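You operate a simulated robot arm through the tools that you are given. There is no shell and no other tool. Be economical: measure what you need, move in short steps, check, and stop when the job is done.

Carry out the task below with a simulated robot arm. There is one attempt and no reset: what you move stays moved.

## Task
Take the cup with the blue hoop and leave it on top of the wooden block with black plates.

The check looks at the end state, three seconds after you hand in, the way a careful person would. Anything else that was tipped, shoved, dropped, spilled or broken makes it a failure.

## Robot
A 7-joint arm with a two-finger parallel gripper, fixed in place. Base frame: the origin is at the foot of the arm, x ahead of it, y to its left, z up; the work surface is at about z = 0. Lengths are in m, angles in rad, forces in N, time in s.
With the tool pointing down near the work surface it reaches from about 0.22 to 0.58 m from the base axis. Its first joint turns from -1.152 to 1.152 rad. Payload 2.5 kg.
The TCP is the grasp point between the finger pads, 0.023 m short of the fingertips. In the tool frame z runs along the fingers and y along their closing line. The gripper opens to 0.094 m. The fingers are 0.038 m wide and 0.01 m thick; the gripper's body (0.054 by 0.096 m) begins 0.039 m behind the TCP.
Orientation is that of the tool frame in the base frame, as a unit quaternion [x, y, z, w]. With the fingers straight down and closing along the base's y, the tool's x points along the base's -x, its y along +y and its z along -z.

## Interface
- The arm moves only by the tool servo_tool. Its argument "increments" is a list that holds one entry, the list of rows, each a list of 7 numbers: the shift along the tool's x, y, z in m, then the turn, a rotation vector about the tool's x, y, z in rad, then the closure, from 0 (fully open) to 1 (shut). In form: [[[dx, dy, dz, wx, wy, wz, jaw], ...]]. A call has 1 to 12 rows; each row shifts and turns the commanded pose from where the row before left it, along the tool's axes as they then stand. A row lasts 0.2 s, in which the tool goes at most 0.05 m and 0.15 rad; a call with a longer step from one row to the next is refused whole, and so is a gripper value outside its range. A pose out of reach is approached as far as the arm can. The call stops where the force on the tool passes 40 N (or 10 N more than at its start, if that is more) or the arm is blocked; 0.2 s more then pass. The fingers move at their own pace (about 0.108 m/s each) and stop on an object; they squeeze with about 27 N. The grip force told is the motor's: it shows also when the fingers shut on nothing. Time passes only in rows, and 0.2 s behind the last, so rows that do not move let the fingers close. It gives the time, the measured TCP pose, the force on the tool (base axes), the opening and the grip force at its end, in the units of the frame above (readings bear some noise), and new pictures: "views" is both (left out), scene, wrist or none.
- Cameras (640 x 400 px; columns grow to the right, rows downward): "scene" is fixed at [0.1192, -0.4059, 0.5515]; the picture's right is [0.85, -0.53, 0.00], its down [-0.27, -0.43, -0.86] and it looks along [0.46, 0.73, -0.50] (base axes); focal length 343 px, centre (320, 200). "wrist" rides on the gripper at [-0.039, 0, -0.044] in the tool frame; the picture's right is [0.00, -1.00, 0.00], its down [0.97, 0.00, -0.24] and it looks along [0.24, 0.00, 0.97] (tool axes); focal length 218 px, centre (320, 200). There is no depth. A picture from a camera that has moved, and an enlarged one, comes with that camera's place and axes in the base frame and with its lens.
- inspect(camera, box): a new picture of the part [left, top, right, bottom] of that camera's present view, enlarged. No time passes.
- sign_off(): hands the job in; it is judged then, once.

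Go step by step. Nothing tells you positions but the pictures and the camera data: compare them with the known pose of the tool, close in by small moves and look again before you grip or let go. The budget is 90 turns and 170 pictures, counting those below and the enlarged ones. Unless the task says otherwise, let go and move clear before handing in, and close with one line.

The tools are called after ">>>" as a command line: name --argument value ..., lists and objects as JSON in quotes. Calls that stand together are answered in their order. servo_tool: Moves the arm, as the interface text tells. Its arguments: {"type":"object","properties":{"increments":{"type":"array","items":{"type":"array","items":{"type":"array","items":{"type":"number"}}}},"views":{"type":"string","enum":["both","scene","wrist","none"]}},"required":["increments"]} The other tools are called the same way: inspect (camera, box) takes an enlarged picture of a part of a camera's view; sign_off () hands the job in.

At the start:

```text
t: 0.0
tcp_pos: [0.2911, -0.1064, 0.3951]
tool_rot: [0.0, 1.0, 0.0, 0.0]
ft_force: [0.3, 0.2, 1.3]
finger_gap: 0.094
grip_force: 0.0
```

scene: 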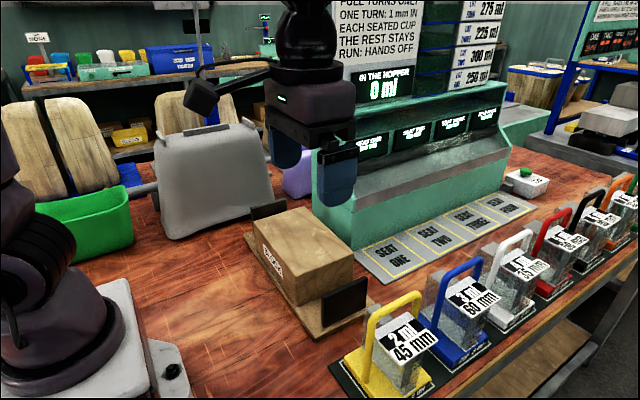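
wrist: 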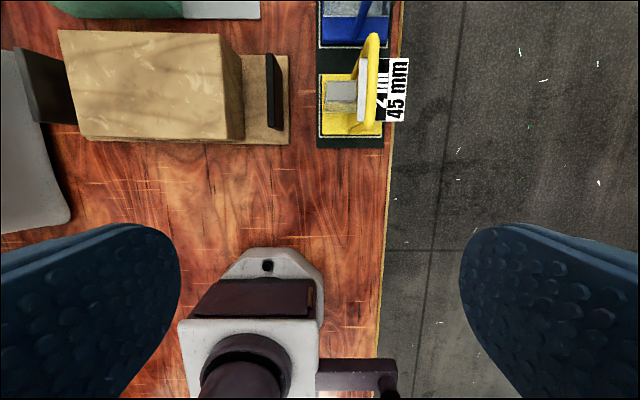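

I see the row of hooped cups on the right, blue second from the near end, and the wooden block with black plates in the middle. I'll enlarge both to get details.

>>> inspect --camera "scene" --box '[380, 220, 560, 390]'

>>> inspect --camera "scene" --box '[220, 180, 400, 350]'

>>> inspect --camera "wrist" --box '[220, 0, 420, 160]'

>>> inspect --camera "scene" --box '[320, 0, 540, 280]'

```text
2.35 times, centred on (470, 305) of scene
camera zoom: at [0.1192, -0.4059, 0.5515], right [0.85, -0.53, 0.0], down [-0.27, -0.43, -0.86], along [0.46, 0.73, -0.5], focal length 807 px, centre (-33, -47)
```

zoom: 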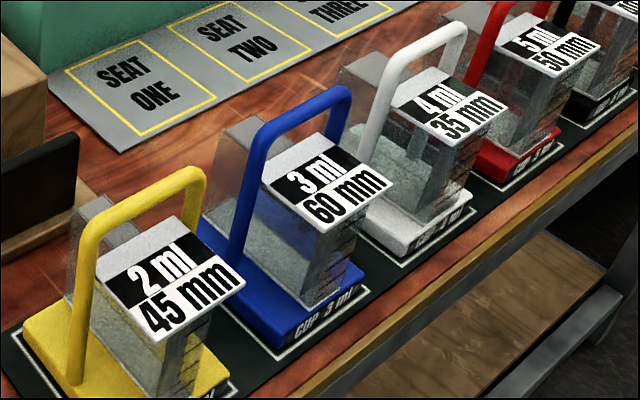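

```text
2.35 times, centred on (310, 265) of scene
camera zoom: at [0.1192, -0.4059, 0.5515], right [0.85, -0.53, 0.0], down [-0.27, -0.43, -0.86], along [0.46, 0.73, -0.5], focal length 807 px, centre (344, 47)
```

zoom: 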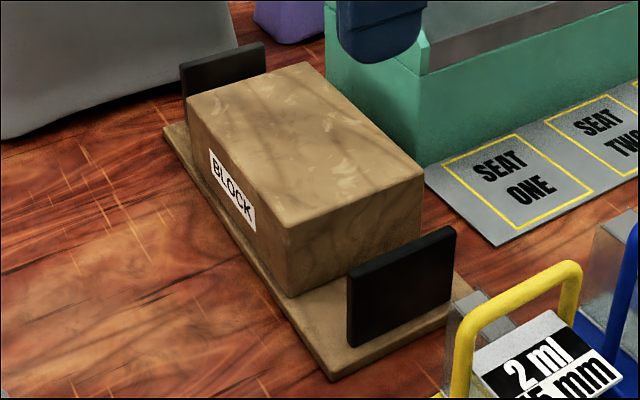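

```text
2.50 times, centred on (320, 80) of wrist
camera zoom: at [0.3304, -0.1065, 0.4388], right [0.0, -1.0, 0.0], down [-0.97, 0.0, 0.24], along [-0.24, 0.0, -0.97], focal length 546 px, centre (320, 500)
```

zoom: 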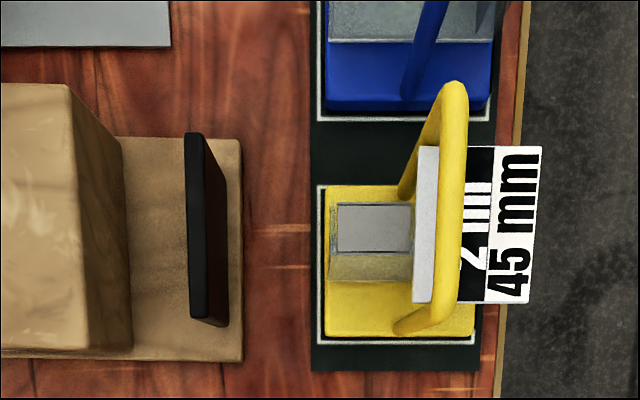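

```text
1.43 times, centred on (430, 140) of scene
camera zoom: at [0.1192, -0.4059, 0.5515], right [0.85, -0.53, 0.0], down [-0.27, -0.43, -0.86], along [0.46, 0.73, -0.5], focal length 490 px, centre (163, 286)
```

zoom: 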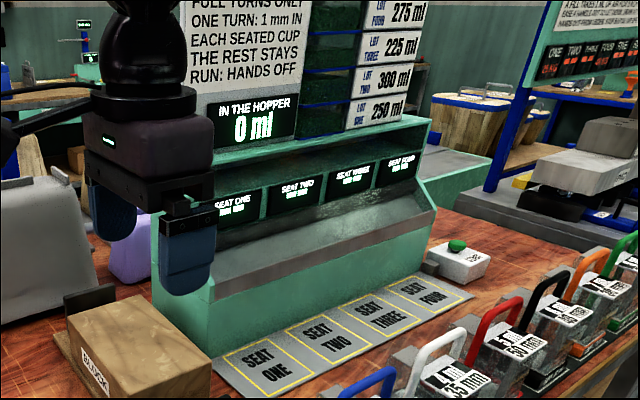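

Blue cup's base looks to be around x≈0.55, y≈-0.165, near the edge of reach; its hoop bar seems to run along x. I'll move high above it for a closer look.

>>> servo_tool --increments '[[[-0.045, -0.012, 0, 0, 0, 0, 0], [-0.045, -0.012, 0, 0, 0, 0, 0], [-0.045, -0.012, 0, 0, 0, 0, 0], [-0.045, -0.012, 0, 0, 0, 0, 0], [0, 0, 0, 0, 0, 0, 0]]]'

```text
t: 1.2
tcp_pos: [0.4724, -0.1553, 0.3943]
tool_rot: [0.0, 1.0, 0.0, -0.001]
ft_force: [-0.5, 0.3, -0.3]
finger_gap: 0.0941
grip_force: 0.1
camera wrist: at [0.5113, -0.1548, 0.4384], right [0.0, -1.0, 0.0], down [-0.97, 0.0, 0.24], along [-0.24, 0.0, -0.97], focal length 218 px, centre (320, 200)
```

scene: 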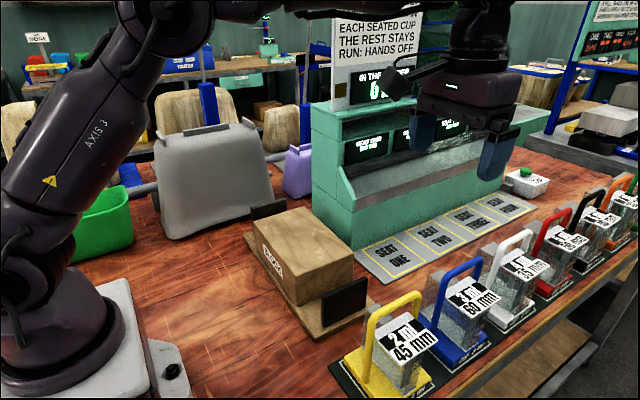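
wrist: 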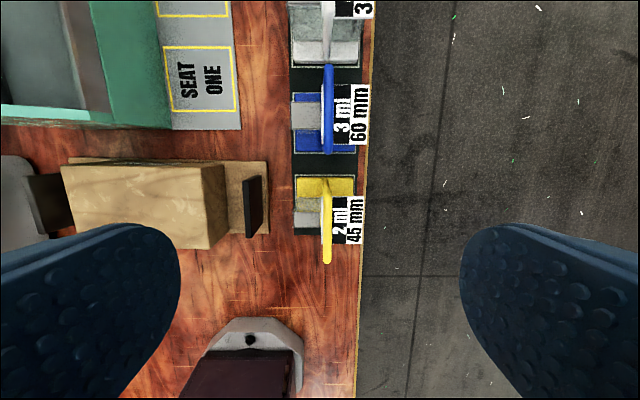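

From two views, the blue hoop bar's centre is about (0.555, -0.163, 0.16), and the block's top spans x 0.344–0.478, y 0.03–0.25 at z≈0.10. I go above the hoop and partly down, then look.

>>> servo_tool --increments '[[[-0.028, -0.003, 0.025, 0, 0, 0, 0], [-0.028, -0.003, 0.025, 0, 0, 0, 0], [-0.027, -0.002, 0.025, 0, 0, 0, 0], [0, 0, 0.02, 0, 0, 0, 0], [0, 0, 0, 0, 0, 0, 0]]]'

```text
t: 2.4
tcp_pos: [0.5554, -0.162, 0.3002]
tool_rot: [0.0, 1.0, 0.0, -0.001]
ft_force: [0.6, -0.3, 0.2]
finger_gap: 0.0943
grip_force: 0.1
out of reach, approached as far as the arm can: row 4
camera wrist: at [0.5966, -0.1629, 0.3441], right [0.0, -1.0, 0.0], down [-0.97, 0.0, 0.24], along [-0.24, 0.0, -0.97], focal length 218 px, centre (320, 200)
```

scene: 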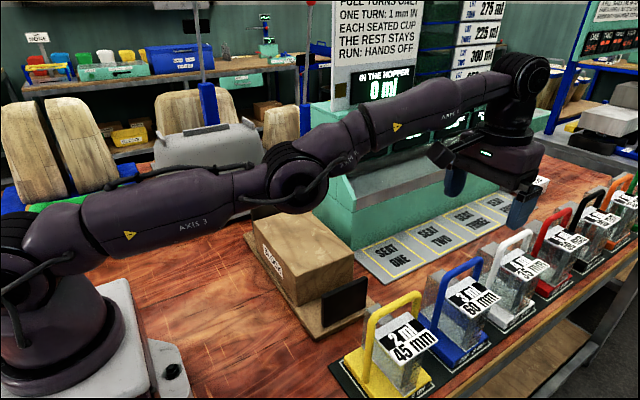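
wrist: 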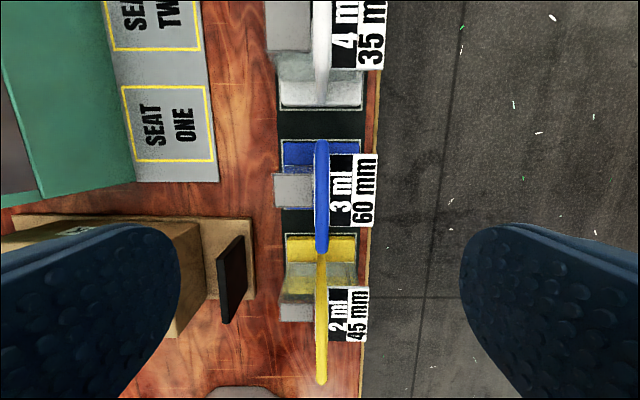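

The hoop bar is right below the TCP (x≈0.555, y≈-0.163). I descend in steps with jaws partly closed, watching for reach and the label plate.

>>> servo_tool --increments '[[[0, 0, 0.02, 0, 0, 0, 0.3], [0, 0, 0.02, 0, 0, 0, 0.3], [0, 0, 0.02, 0, 0, 0, 0.3], [0, 0, 0.015, 0, 0, 0, 0.3], [0, 0, 0, 0, 0, 0, 0.3]]]'

```text
t: 3.6
tcp_pos: [0.5713, -0.168, 0.2281]
tool_rot: [0.0, 1.0, 0.0, -0.002]
ft_force: [0.1, -0.7, 0.2]
finger_gap: 0.0658
grip_force: 0.0
out of reach, approached as far as the arm can: row 1, 2, 4
camera wrist: at [0.6107, -0.1675, 0.272], right [0.0, -1.0, 0.0], down [-0.97, 0.0, 0.24], along [-0.24, 0.0, -0.97], focal length 218 px, centre (320, 200)
```

scene: 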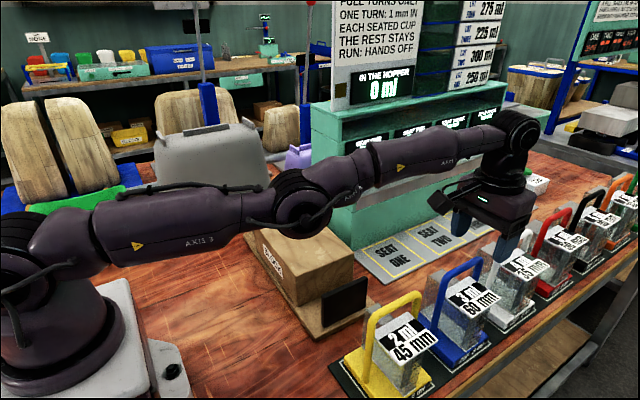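
wrist: 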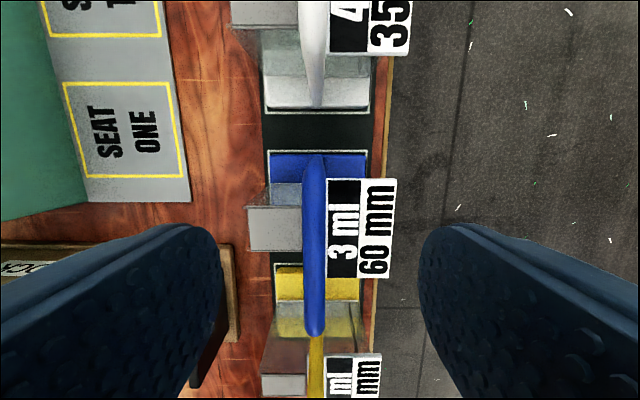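

The arm is near full stretch and drifted outward; nothing touched (tips are above the hoop). I'll retract inward and upward to regain a bent elbow, then approach from a shorter reach at low height.

>>> servo_tool --increments '[[[0.02, 0, -0.03, 0, 0, 0, 0.3], [0.03, 0, -0.03, 0, 0, 0, 0.3], [0.03, 0, -0.03, 0, 0, 0, 0.3], [0.03, 0, -0.02, 0, 0, 0, 0.3], [0, 0, 0, 0, 0, 0, 0.3]]]'

```text
t: 4.8
tcp_pos: [0.5271, -0.1897, 0.3593]
tool_rot: [0.0, 1.0, 0.0, -0.001]
ft_force: [-0.5, -0.4, 0.3]
finger_gap: 0.0659
grip_force: 0.1
out of reach, approached as far as the arm can: row 1, 2, 3, 4
camera wrist: at [0.5675, -0.1897, 0.4037], right [0.0, -1.0, 0.0], down [-0.97, 0.0, 0.24], along [-0.24, 0.0, -0.97], focal length 218 px, centre (320, 200)
```

scene: 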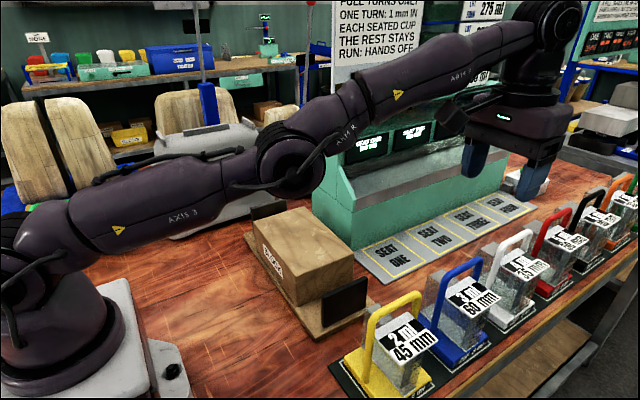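
wrist: 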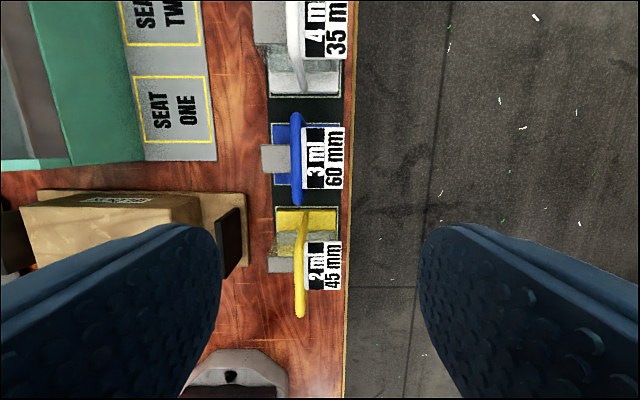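

The elbow has flipped past straight and is stuck near its limit. At this safe height I'll straighten the arm outward and draw in again to get the elbow up.

>>> servo_tool --increments '[[[-0.04, 0, -0.02, 0, 0, 0, 0.3], [-0.04, 0, -0.02, 0, 0, 0, 0.3], [-0.04, 0, 0, 0, 0, 0, 0.3], [0, 0, 0, 0, 0, 0, 0.3], [0.04, 0, 0, 0, 0, 0, 0.3], [0.04, 0, 0, 0, 0, 0, 0.3], [0.04, 0, 0, 0, 0, 0, 0.3], [0.04, 0, 0, 0, 0, 0, 0.3], [0, 0, 0, 0, 0, 0, 0.3]]]' --views "scene"

```text
t: 6.8
tcp_pos: [0.3687, -0.1696, 0.3703]
tool_rot: [-0.001, 1.0, 0.0, 0.0]
ft_force: [-0.4, -0.2, -0.2]
finger_gap: 0.0657
grip_force: 0.0
out of reach, approached as far as the arm can: row 1, 2, 3
```

scene: 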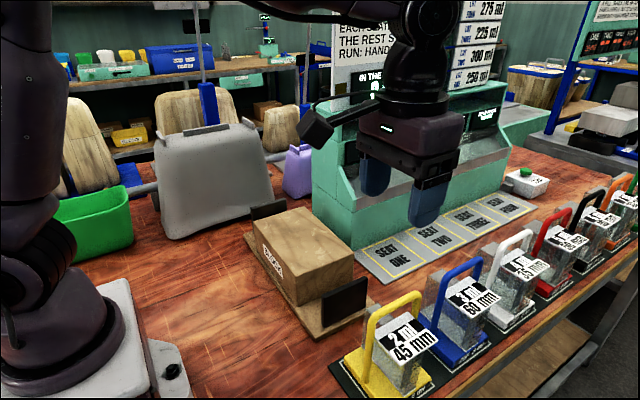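

The elbow is up again. Now I come down at x≈0.48 to z≈0.22 (above all hoops) before extending outwards.

>>> servo_tool --increments '[[[-0.03, 0.002, 0.01, 0, 0, 0, 0.3], [-0.03, 0.002, 0.02, 0, 0, 0, 0.3], [-0.03, 0.002, 0.03, 0, 0, 0, 0.3], [-0.02, 0, 0.03, 0, 0, 0, 0.3], [0, 0, 0.03, 0, 0, 0, 0.3], [0, 0, 0.03, 0, 0, 0, 0.3], [0, 0, 0, 0, 0, 0, 0.3]]]'

```text
t: 8.4
tcp_pos: [0.4823, -0.1645, 0.2204]
tool_rot: [0.0, 1.0, 0.0, 0.0]
ft_force: [0.4, 0.7, -0.2]
finger_gap: 0.0659
grip_force: 0.1
camera wrist: at [0.5219, -0.164, 0.2641], right [0.0, -1.0, 0.0], down [-0.97, 0.0, 0.24], along [-0.24, 0.0, -0.97], focal length 218 px, centre (320, 200)
```

scene: 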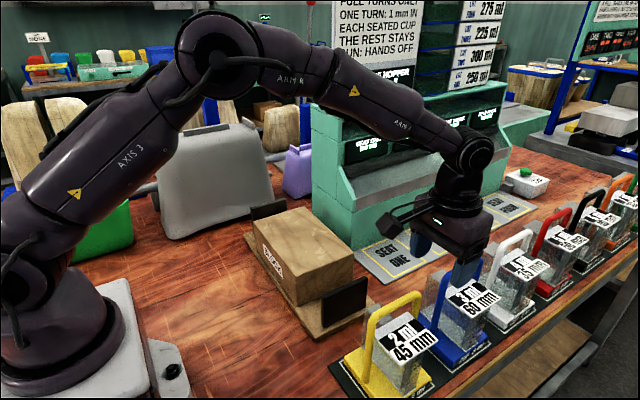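
wrist: 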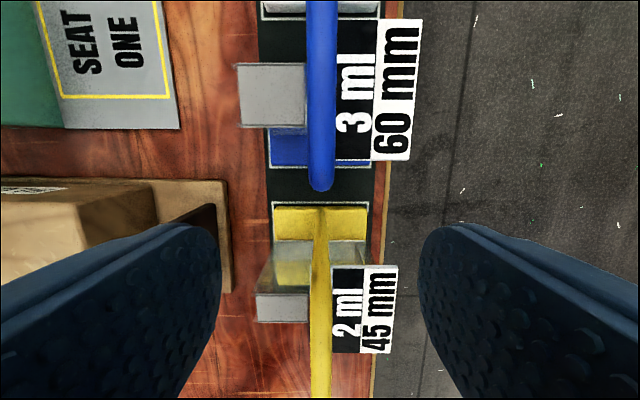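

Elbow is well bent and the hoop bar lines up with the jaws' centre. I extend slowly to x≈0.55.

>>> servo_tool --increments '[[[-0.015, 0, 0.005, 0, 0, 0, 0.3], [-0.015, 0, 0.005, 0, 0, 0, 0.3], [-0.015, 0, 0, 0, 0, 0, 0.3], [-0.012, 0, 0, 0, 0, 0, 0.3], [-0.012, 0, 0, 0, 0, 0, 0.3], [0, 0, 0, 0, 0, 0, 0.3]]]'

```text
t: 9.8
tcp_pos: [0.5502, -0.1631, 0.2105]
tool_rot: [-0.001, 1.0, -0.001, -0.001]
ft_force: [0.0, -0.1, -0.8]
finger_gap: 0.0658
grip_force: 0.2
camera wrist: at [0.5899, -0.1636, 0.255], right [0.0, -1.0, 0.0], down [-0.97, 0.0, 0.24], along [-0.24, 0.0, -0.97], focal length 218 px, centre (320, 200)
```

scene: 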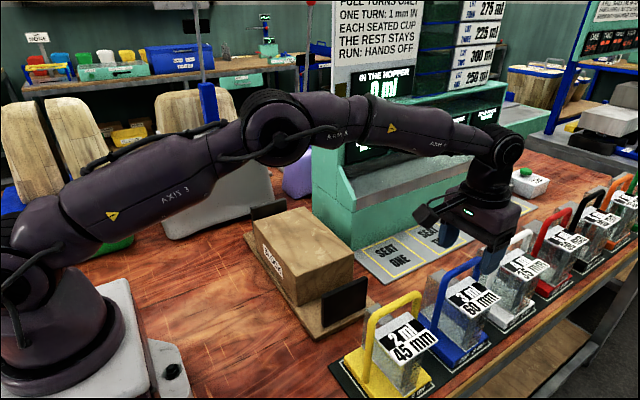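
wrist: 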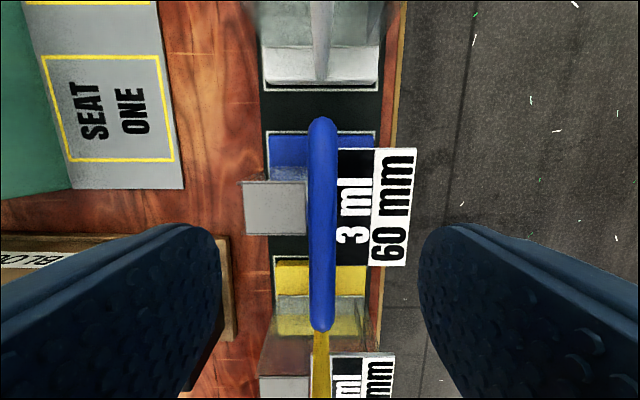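

Bar is centred under the tool at about z 0.162, with the label plate and tile tops at about 0.126. I descend to z≈0.165 so the tips (0.142) stay above them.

>>> servo_tool --increments '[[[0, 0, 0.012, 0, 0, 0, 0.3], [0, 0, 0.012, 0, 0, 0, 0.3], [0, 0, 0.011, 0, 0, 0, 0.3], [0, 0, 0.01, 0, 0, 0, 0.3], [0, 0, 0, 0, 0, 0, 0.3]]]'

>>> inspect --camera "scene" --box '[400, 170, 560, 370]'

```text
t: 11.0
tcp_pos: [0.5486, -0.1642, 0.1636]
tool_rot: [0.0, 1.0, 0.0, 0.0]
ft_force: [-0.5, 0.0, 0.6]
finger_gap: 0.0659
grip_force: 0.0
camera wrist: at [0.589, -0.1649, 0.2093], right [0.0, -1.0, 0.0], down [-0.97, 0.0, 0.24], along [-0.24, 0.0, -0.97], focal length 218 px, centre (320, 200)
```

scene: 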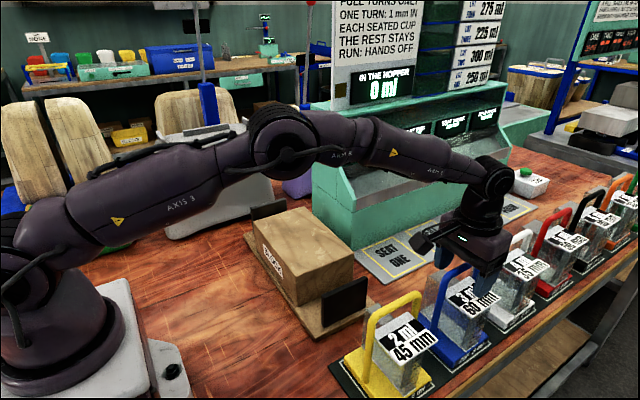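
wrist: 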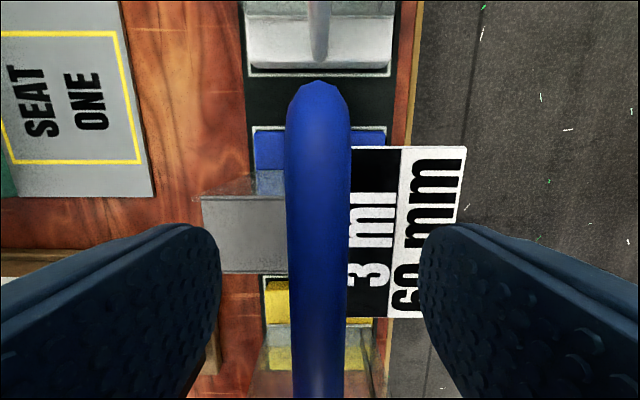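

```text
2.00 times, centred on (480, 270) of scene
camera zoom: at [0.1192, -0.4059, 0.5515], right [0.85, -0.53, 0.0], down [-0.27, -0.43, -0.86], along [0.46, 0.73, -0.5], focal length 686 px, centre (0, 60)
```

zoom: 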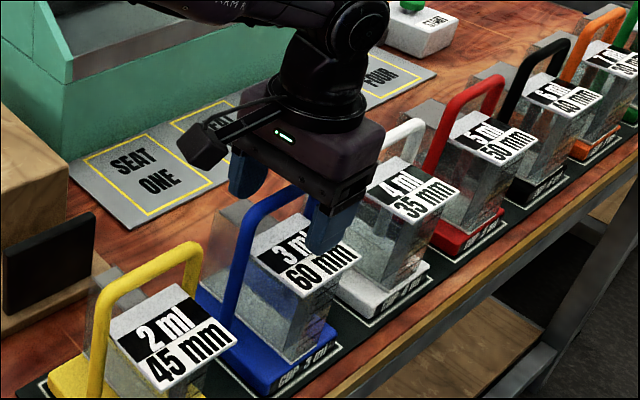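

Fingers straddle the bar, centred, with clear tips. I close now.

>>> servo_tool --increments '[[[0, 0, 0, 0, 0, 0, 0.5], [0, 0, 0, 0, 0, 0, 0.7], [0, 0, 0, 0, 0, 0, 0.85], [0, 0, 0, 0, 0, 0, 1.0], [0, 0, 0, 0, 0, 0, 1.0]]]'

```text
t: 12.2
tcp_pos: [0.5502, -0.1649, 0.1654]
tool_rot: [0.0, 1.0, 0.0, 0.0]
ft_force: [0.2, -0.1, 0.5]
finger_gap: 0.0114
grip_force: 27.1
camera wrist: at [0.5891, -0.1648, 0.2097], right [0.0, -1.0, 0.0], down [-0.97, 0.0, 0.24], along [-0.24, 0.0, -0.97], focal length 218 px, centre (320, 200)
```

scene: 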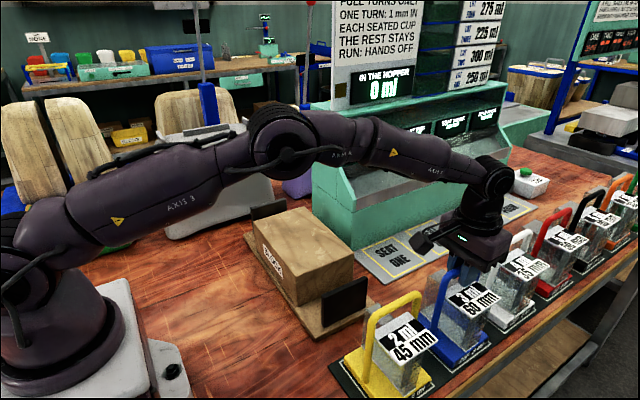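
wrist: 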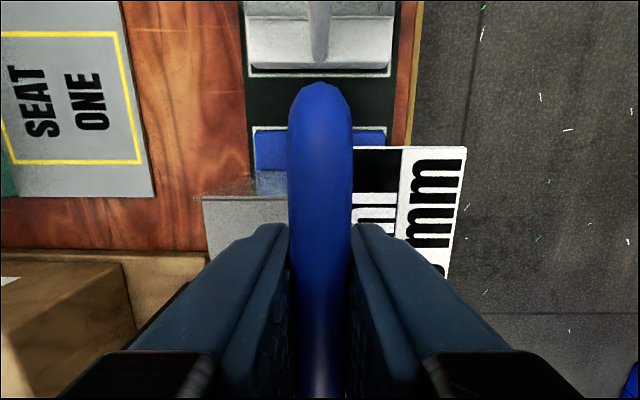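

Gripped (gap 11.4 mm, 27 N). A small straight lift first, to check the hold.

>>> servo_tool --increments '[[[0, 0, -0.006, 0, 0, 0, 1.0], [0, 0, -0.008, 0, 0, 0, 1.0], [0, 0, -0.01, 0, 0, 0, 1.0], [0, 0, -0.01, 0, 0, 0, 1.0], [0, 0, 0, 0, 0, 0, 1.0]]]'

>>> inspect --camera "scene" --box '[400, 170, 560, 370]'

```text
t: 13.4
tcp_pos: [0.5515, -0.1648, 0.199]
tool_rot: [0.0, 1.0, 0.0, 0.0]
ft_force: [0.2, 0.1, -1.5]
finger_gap: 0.0114
grip_force: 26.9
camera wrist: at [0.5912, -0.1641, 0.2439], right [0.0, -1.0, 0.0], down [-0.97, 0.0, 0.24], along [-0.24, 0.0, -0.97], focal length 218 px, centre (320, 200)
```

scene: 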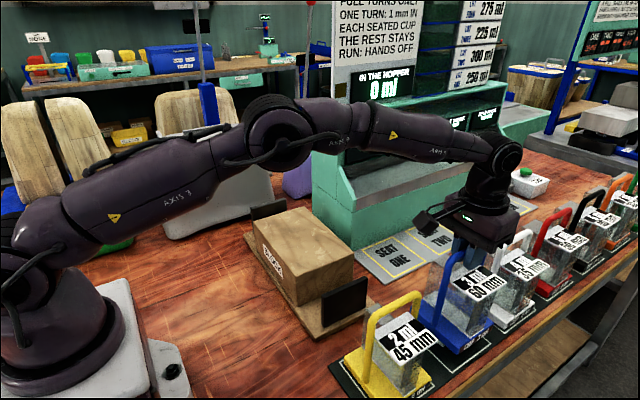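
wrist: 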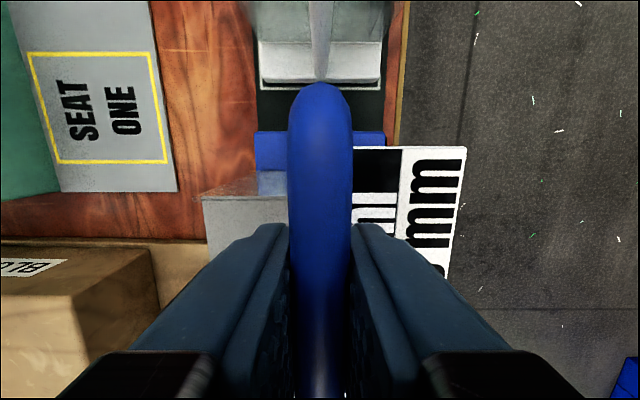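

```text
2.00 times, centred on (480, 270) of scene
camera zoom: at [0.1193, -0.4059, 0.5515], right [0.85, -0.53, 0.0], down [-0.27, -0.43, -0.86], along [0.46, 0.73, -0.5], focal length 686 px, centre (0, 60)
```

zoom: 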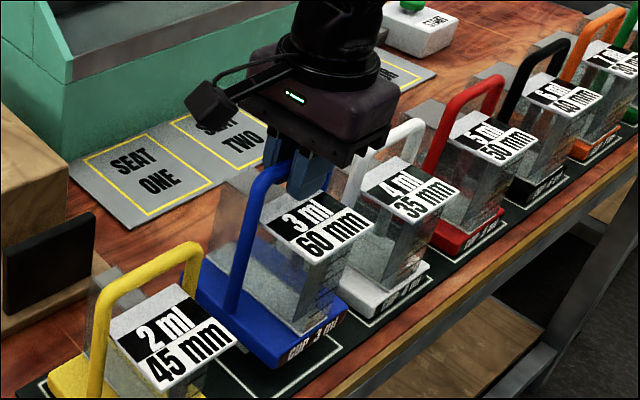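

Cup is held level and clear. I lift it further while swinging slightly to +y and inwards, keeping clear of the yellow cup.

>>> servo_tool --increments '[[[0.001, 0.006, -0.012, 0, 0, 0, 1.0], [0.002, 0.012, -0.015, 0, 0, 0, 1.0], [0.003, 0.014, -0.016, 0, 0, 0, 1.0], [0.003, 0.014, -0.016, 0, 0, 0, 1.0], [0.004, 0.014, -0.016, 0, 0, 0, 1.0], [0.004, 0.012, -0.016, 0, 0, 0, 1.0], [0.003, 0.006, -0.014, 0, 0, 0, 1.0], [0, 0, 0, 0, 0, 0, 1.0]]]'

```text
t: 15.2
tcp_pos: [0.5311, -0.0872, 0.3033]
tool_rot: [-0.001, 1.0, 0.0, 0.0]
ft_force: [-0.1, 0.1, -1.6]
finger_gap: 0.0111
grip_force: 26.8
camera wrist: at [0.571, -0.0868, 0.3479], right [0.0, -1.0, 0.0], down [-0.97, 0.0, 0.24], along [-0.24, 0.0, -0.97], focal length 218 px, centre (320, 200)
```

scene: 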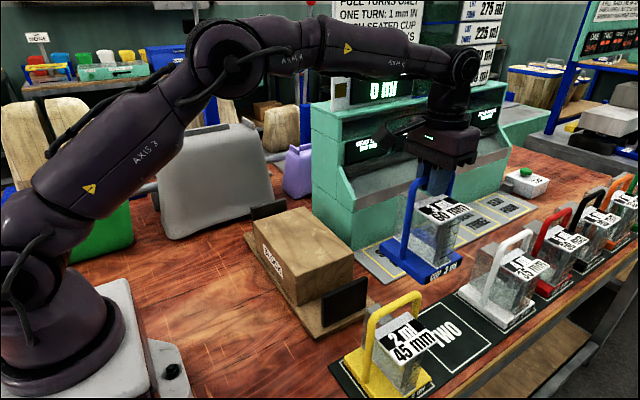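
wrist: 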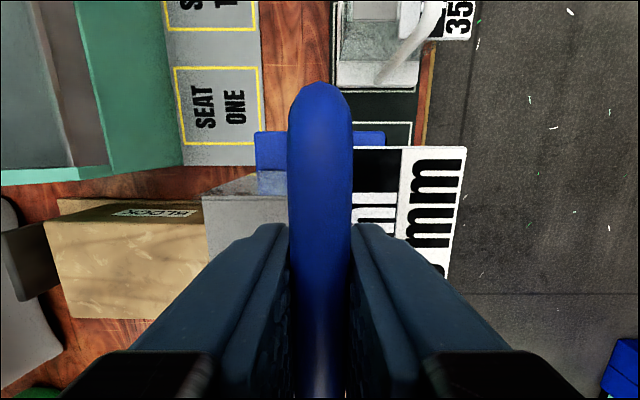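

The cup is level with its base near z≈0.14, clear of the 0.10 block top. I carry it to above the block centre (≈0.412, 0.142).

>>> servo_tool --increments '[[[0.006, 0.01, 0, 0, 0, 0, 1.0], [0.011, 0.02, 0, 0, 0, 0, 1.0], [0.013, 0.025, 0, 0, 0, 0, 1.0], [0.013, 0.026, 0, 0, 0, 0, 1.0], [0.013, 0.026, 0, 0, 0, 0, 1.0], [0.013, 0.026, 0, 0, 0, 0, 1.0], [0.013, 0.026, 0, 0, 0, 0, 1.0], [0.013, 0.025, 0, 0, 0, 0, 1.0], [0.012, 0.022, 0, 0, 0, 0, 1.0], [0.008, 0.015, 0, 0, 0, 0, 1.0], [0.004, 0.008, 0, 0, 0, 0, 1.0], [0, 0, 0, 0, 0, 0, 1.0]]]'

>>> inspect --camera "scene" --box '[220, 150, 400, 350]'

```text
t: 17.8
tcp_pos: [0.4125, 0.1407, 0.3036]
tool_rot: [0.0, 1.0, 0.001, -0.001]
ft_force: [0.5, -0.1, -1.7]
finger_gap: 0.0113
grip_force: 27.0
camera wrist: at [0.4521, 0.1423, 0.3481], right [0.0, -1.0, 0.0], down [-0.97, 0.0, 0.24], along [-0.24, 0.0, -0.97], focal length 218 px, centre (320, 200)
```

scene: 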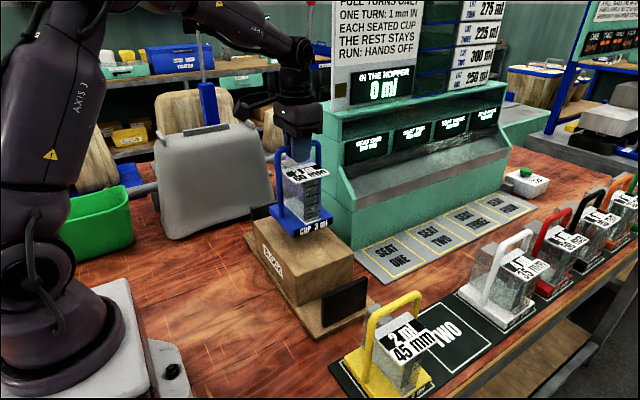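
wrist: 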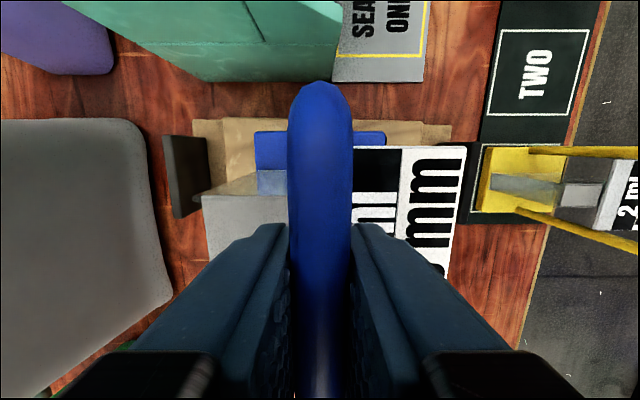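

```text
2.00 times, centred on (310, 250) of scene
camera zoom: at [0.1193, -0.4059, 0.5515], right [0.85, -0.53, 0.0], down [-0.27, -0.43, -0.86], along [0.46, 0.73, -0.5], focal length 686 px, centre (340, 100)
```

zoom: 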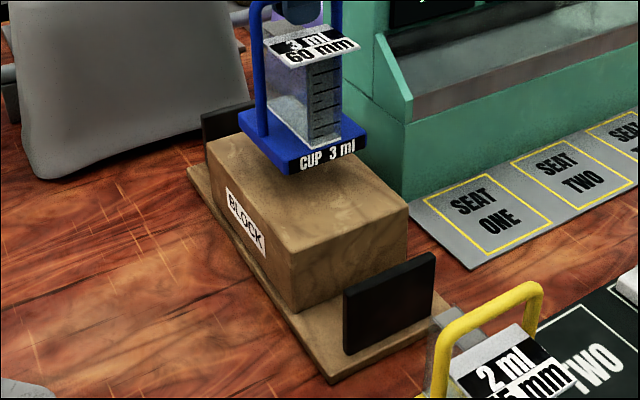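

The cup is over the block, well inside its edges. I lower to just above contact.

>>> servo_tool --increments '[[[0, 0, 0.01, 0, 0, 0, 1.0], [0, 0, 0.01, 0, 0, 0, 1.0], [0, 0, 0.008, 0, 0, 0, 1.0], [0, 0, 0.004, 0, 0, 0, 1.0], [0, 0, 0, 0, 0, 0, 1.0]]]' --views "none"

>>> inspect --camera "scene" --box '[220, 150, 400, 350]'

```text
t: 19.0
tcp_pos: [0.4116, 0.1409, 0.2723]
tool_rot: [-0.001, 1.0, -0.001, 0.0]
ft_force: [0.1, -0.2, -1.9]
finger_gap: 0.0112
grip_force: 27.0
```

```text
2.00 times, centred on (310, 250) of scene
camera zoom: at [0.1193, -0.4059, 0.5515], right [0.85, -0.53, 0.0], down [-0.27, -0.43, -0.86], along [0.46, 0.73, -0.5], focal length 686 px, centre (340, 100)
```

zoom: 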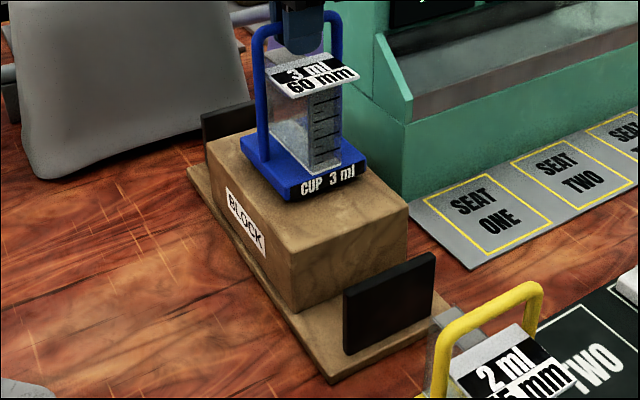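

A small gap remains. I feel for contact in 2 mm steps.

>>> servo_tool --increments '[[[0, 0, 0.002, 0, 0, 0, 1.0], [0, 0, 0.002, 0, 0, 0, 1.0], [0, 0, 0.002, 0, 0, 0, 1.0], [0, 0, 0, 0, 0, 0, 1.0]]]' --views "none"

```text
t: 20.0
tcp_pos: [0.4121, 0.1426, 0.2665]
tool_rot: [-0.001, 1.0, 0.0, 0.0]
ft_force: [1.2, 0.5, -1.4]
finger_gap: 0.0114
grip_force: 26.8
```

>>> servo_tool --increments '[[[0, 0, 0.001, 0, 0, 0, 1.0], [0, 0, 0.001, 0, 0, 0, 1.0], [0, 0, 0, 0, 0, 0, 1.0]]]' --views "none"

>>> inspect --camera "scene" --box '[260, 180, 360, 280]'

```text
t: 20.8
tcp_pos: [0.412, 0.1431, 0.2646]
tool_rot: [0.0, 1.0, 0.0, 0.0]
ft_force: [0.7, 0.2, -2.5]
finger_gap: 0.0114
grip_force: 26.8
```

```text
4.00 times, centred on (310, 230) of scene
camera zoom: at [0.1193, -0.4059, 0.5515], right [0.85, -0.53, 0.0], down [-0.27, -0.43, -0.86], along [0.46, 0.73, -0.5], focal length 1371 px, centre (360, 80)
```

zoom: 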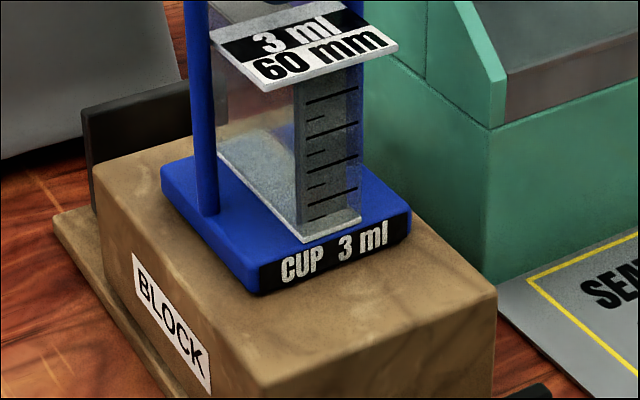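

Nearly touching; still carrying the full weight. Continue in 1 mm steps.

>>> servo_tool --increments '[[[0, 0, 0.001, 0, 0, 0, 1.0], [0, 0, 0.001, 0, 0, 0, 1.0], [0, 0, 0, 0, 0, 0, 1.0]]]' --views "none"

```text
t: 21.6
tcp_pos: [0.4113, 0.1413, 0.2628]
tool_rot: [0.0, 1.0, 0.0, 0.0]
ft_force: [0.1, 0.5, -1.9]
finger_gap: 0.0113
grip_force: 27.5
```

>>> servo_tool --increments '[[[0, 0, 0.001, 0, 0, 0, 1.0], [0, 0, 0.001, 0, 0, 0, 1.0], [0, 0, 0, 0, 0, 0, 1.0]]]' --views "none"

>>> inspect --camera "scene" --box '[260, 180, 360, 280]'

```text
t: 22.4
tcp_pos: [0.4106, 0.1435, 0.2615]
tool_rot: [-0.001, 1.0, 0.0, 0.0]
ft_force: [-1.0, 0.3, 4.6]
finger_gap: 0.011
grip_force: 26.9
```

```text
4.00 times, centred on (310, 230) of scene
camera zoom: at [0.1192, -0.4059, 0.5515], right [0.85, -0.53, 0.0], down [-0.27, -0.43, -0.86], along [0.46, 0.73, -0.5], focal length 1371 px, centre (360, 80)
```

zoom: 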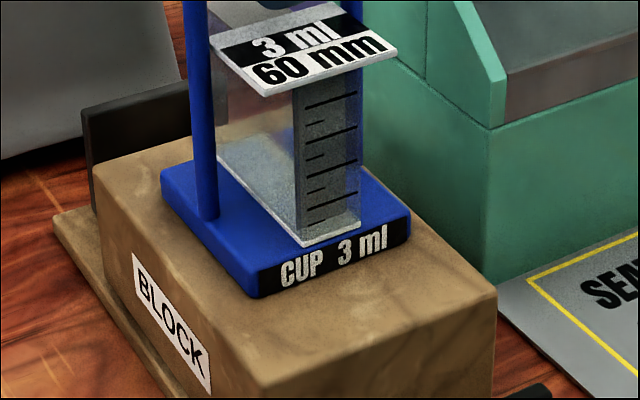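

The force flipped to +4.6 N, so the cup rests on the block. I open partially (clear of tile and label) and rise straight up.

>>> servo_tool --increments '[[[0, 0, 0, 0, 0, 0, 0.8], [0, 0, 0, 0, 0, 0, 0.6], [0, 0, 0, 0, 0, 0, 0.45], [0, 0, 0, 0, 0, 0, 0.45]]]'

```text
t: 23.4
tcp_pos: [0.4111, 0.1431, 0.2619]
tool_rot: [0.0, 1.0, 0.0, 0.0]
ft_force: [0.5, -0.2, 0.0]
finger_gap: 0.0515
grip_force: 0.1
camera wrist: at [0.4513, 0.1427, 0.3052], right [0.0, -1.0, 0.0], down [-0.97, 0.0, 0.24], along [-0.24, 0.0, -0.97], focal length 218 px, centre (320, 200)
```

scene: 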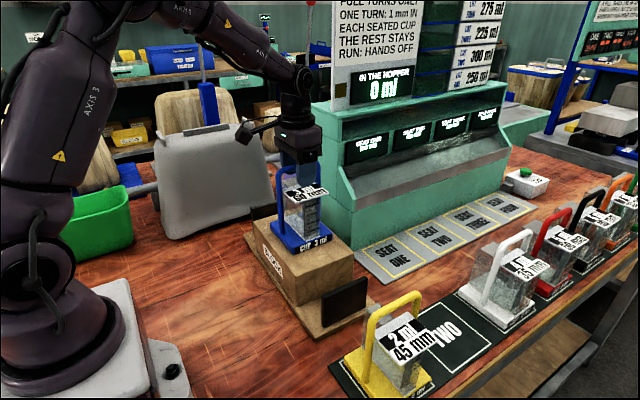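
wrist: 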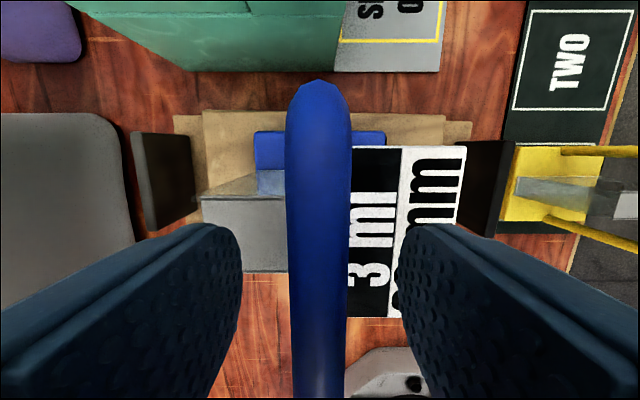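

Released, and the cup stands still. I rise straight up and retreat.

>>> servo_tool --increments '[[[0, 0, -0.015, 0, 0, 0, 0.45], [0, 0, -0.025, 0, 0, 0, 0.45], [0, 0, -0.03, 0, 0, 0, 0.45], [0, 0, -0.03, 0, 0, 0, 0.45], [0.03, 0, 0, 0, 0, 0, 0.45], [0.03, 0, 0, 0, 0, 0, 0.45], [0, 0, 0, 0, 0, 0, 0.45]]]'

>>> inspect --camera "scene" --box '[220, 130, 400, 350]'

```text
t: 25.0
tcp_pos: [0.3515, 0.1421, 0.3607]
tool_rot: [-0.001, 1.0, 0.0, 0.0]
ft_force: [0.3, 0.7, 0.6]
finger_gap: 0.0517
grip_force: 0.2
camera wrist: at [0.3912, 0.1425, 0.405], right [0.0, -1.0, 0.0], down [-0.97, 0.0, 0.24], along [-0.24, 0.0, -0.97], focal length 218 px, centre (320, 200)
```

scene: 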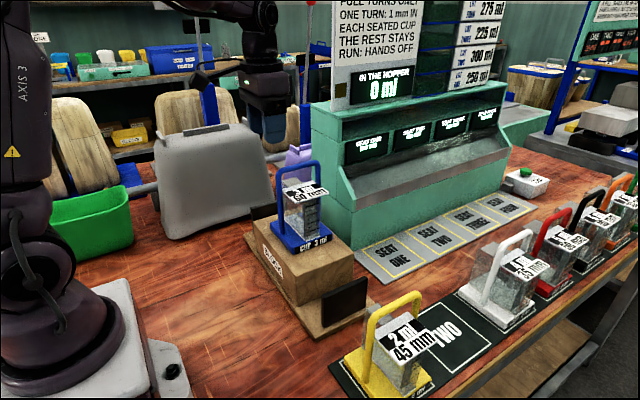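
wrist: 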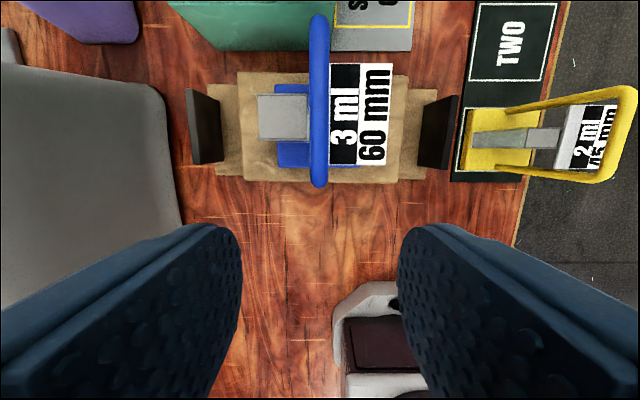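

```text
1.82 times, centred on (310, 240) of scene
camera zoom: at [0.1192, -0.4059, 0.5515], right [0.85, -0.53, 0.0], down [-0.27, -0.43, -0.86], along [0.46, 0.73, -0.5], focal length 623 px, centre (338, 127)
```

zoom: 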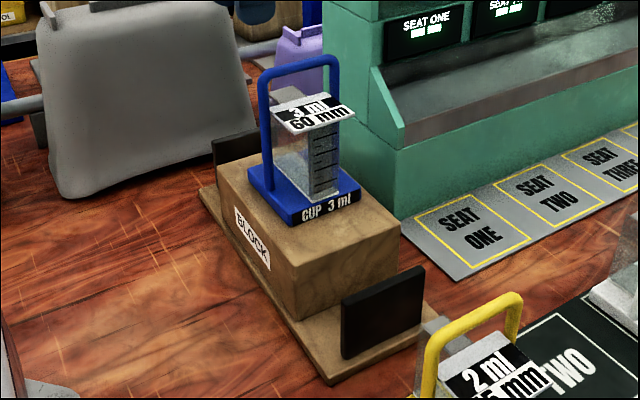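

The cup with the blue hoop stands level and centred on the block, the gripper is clear, and nothing else has moved. I hand in.

>>> sign_off

```text
The job is handed in.
```

The cup with the blue hoop is on top of the wooden block with black plates, upright and near the centre. The gripper is clear, nothing else looked disturbed in the last pictures, and I have handed the job in.
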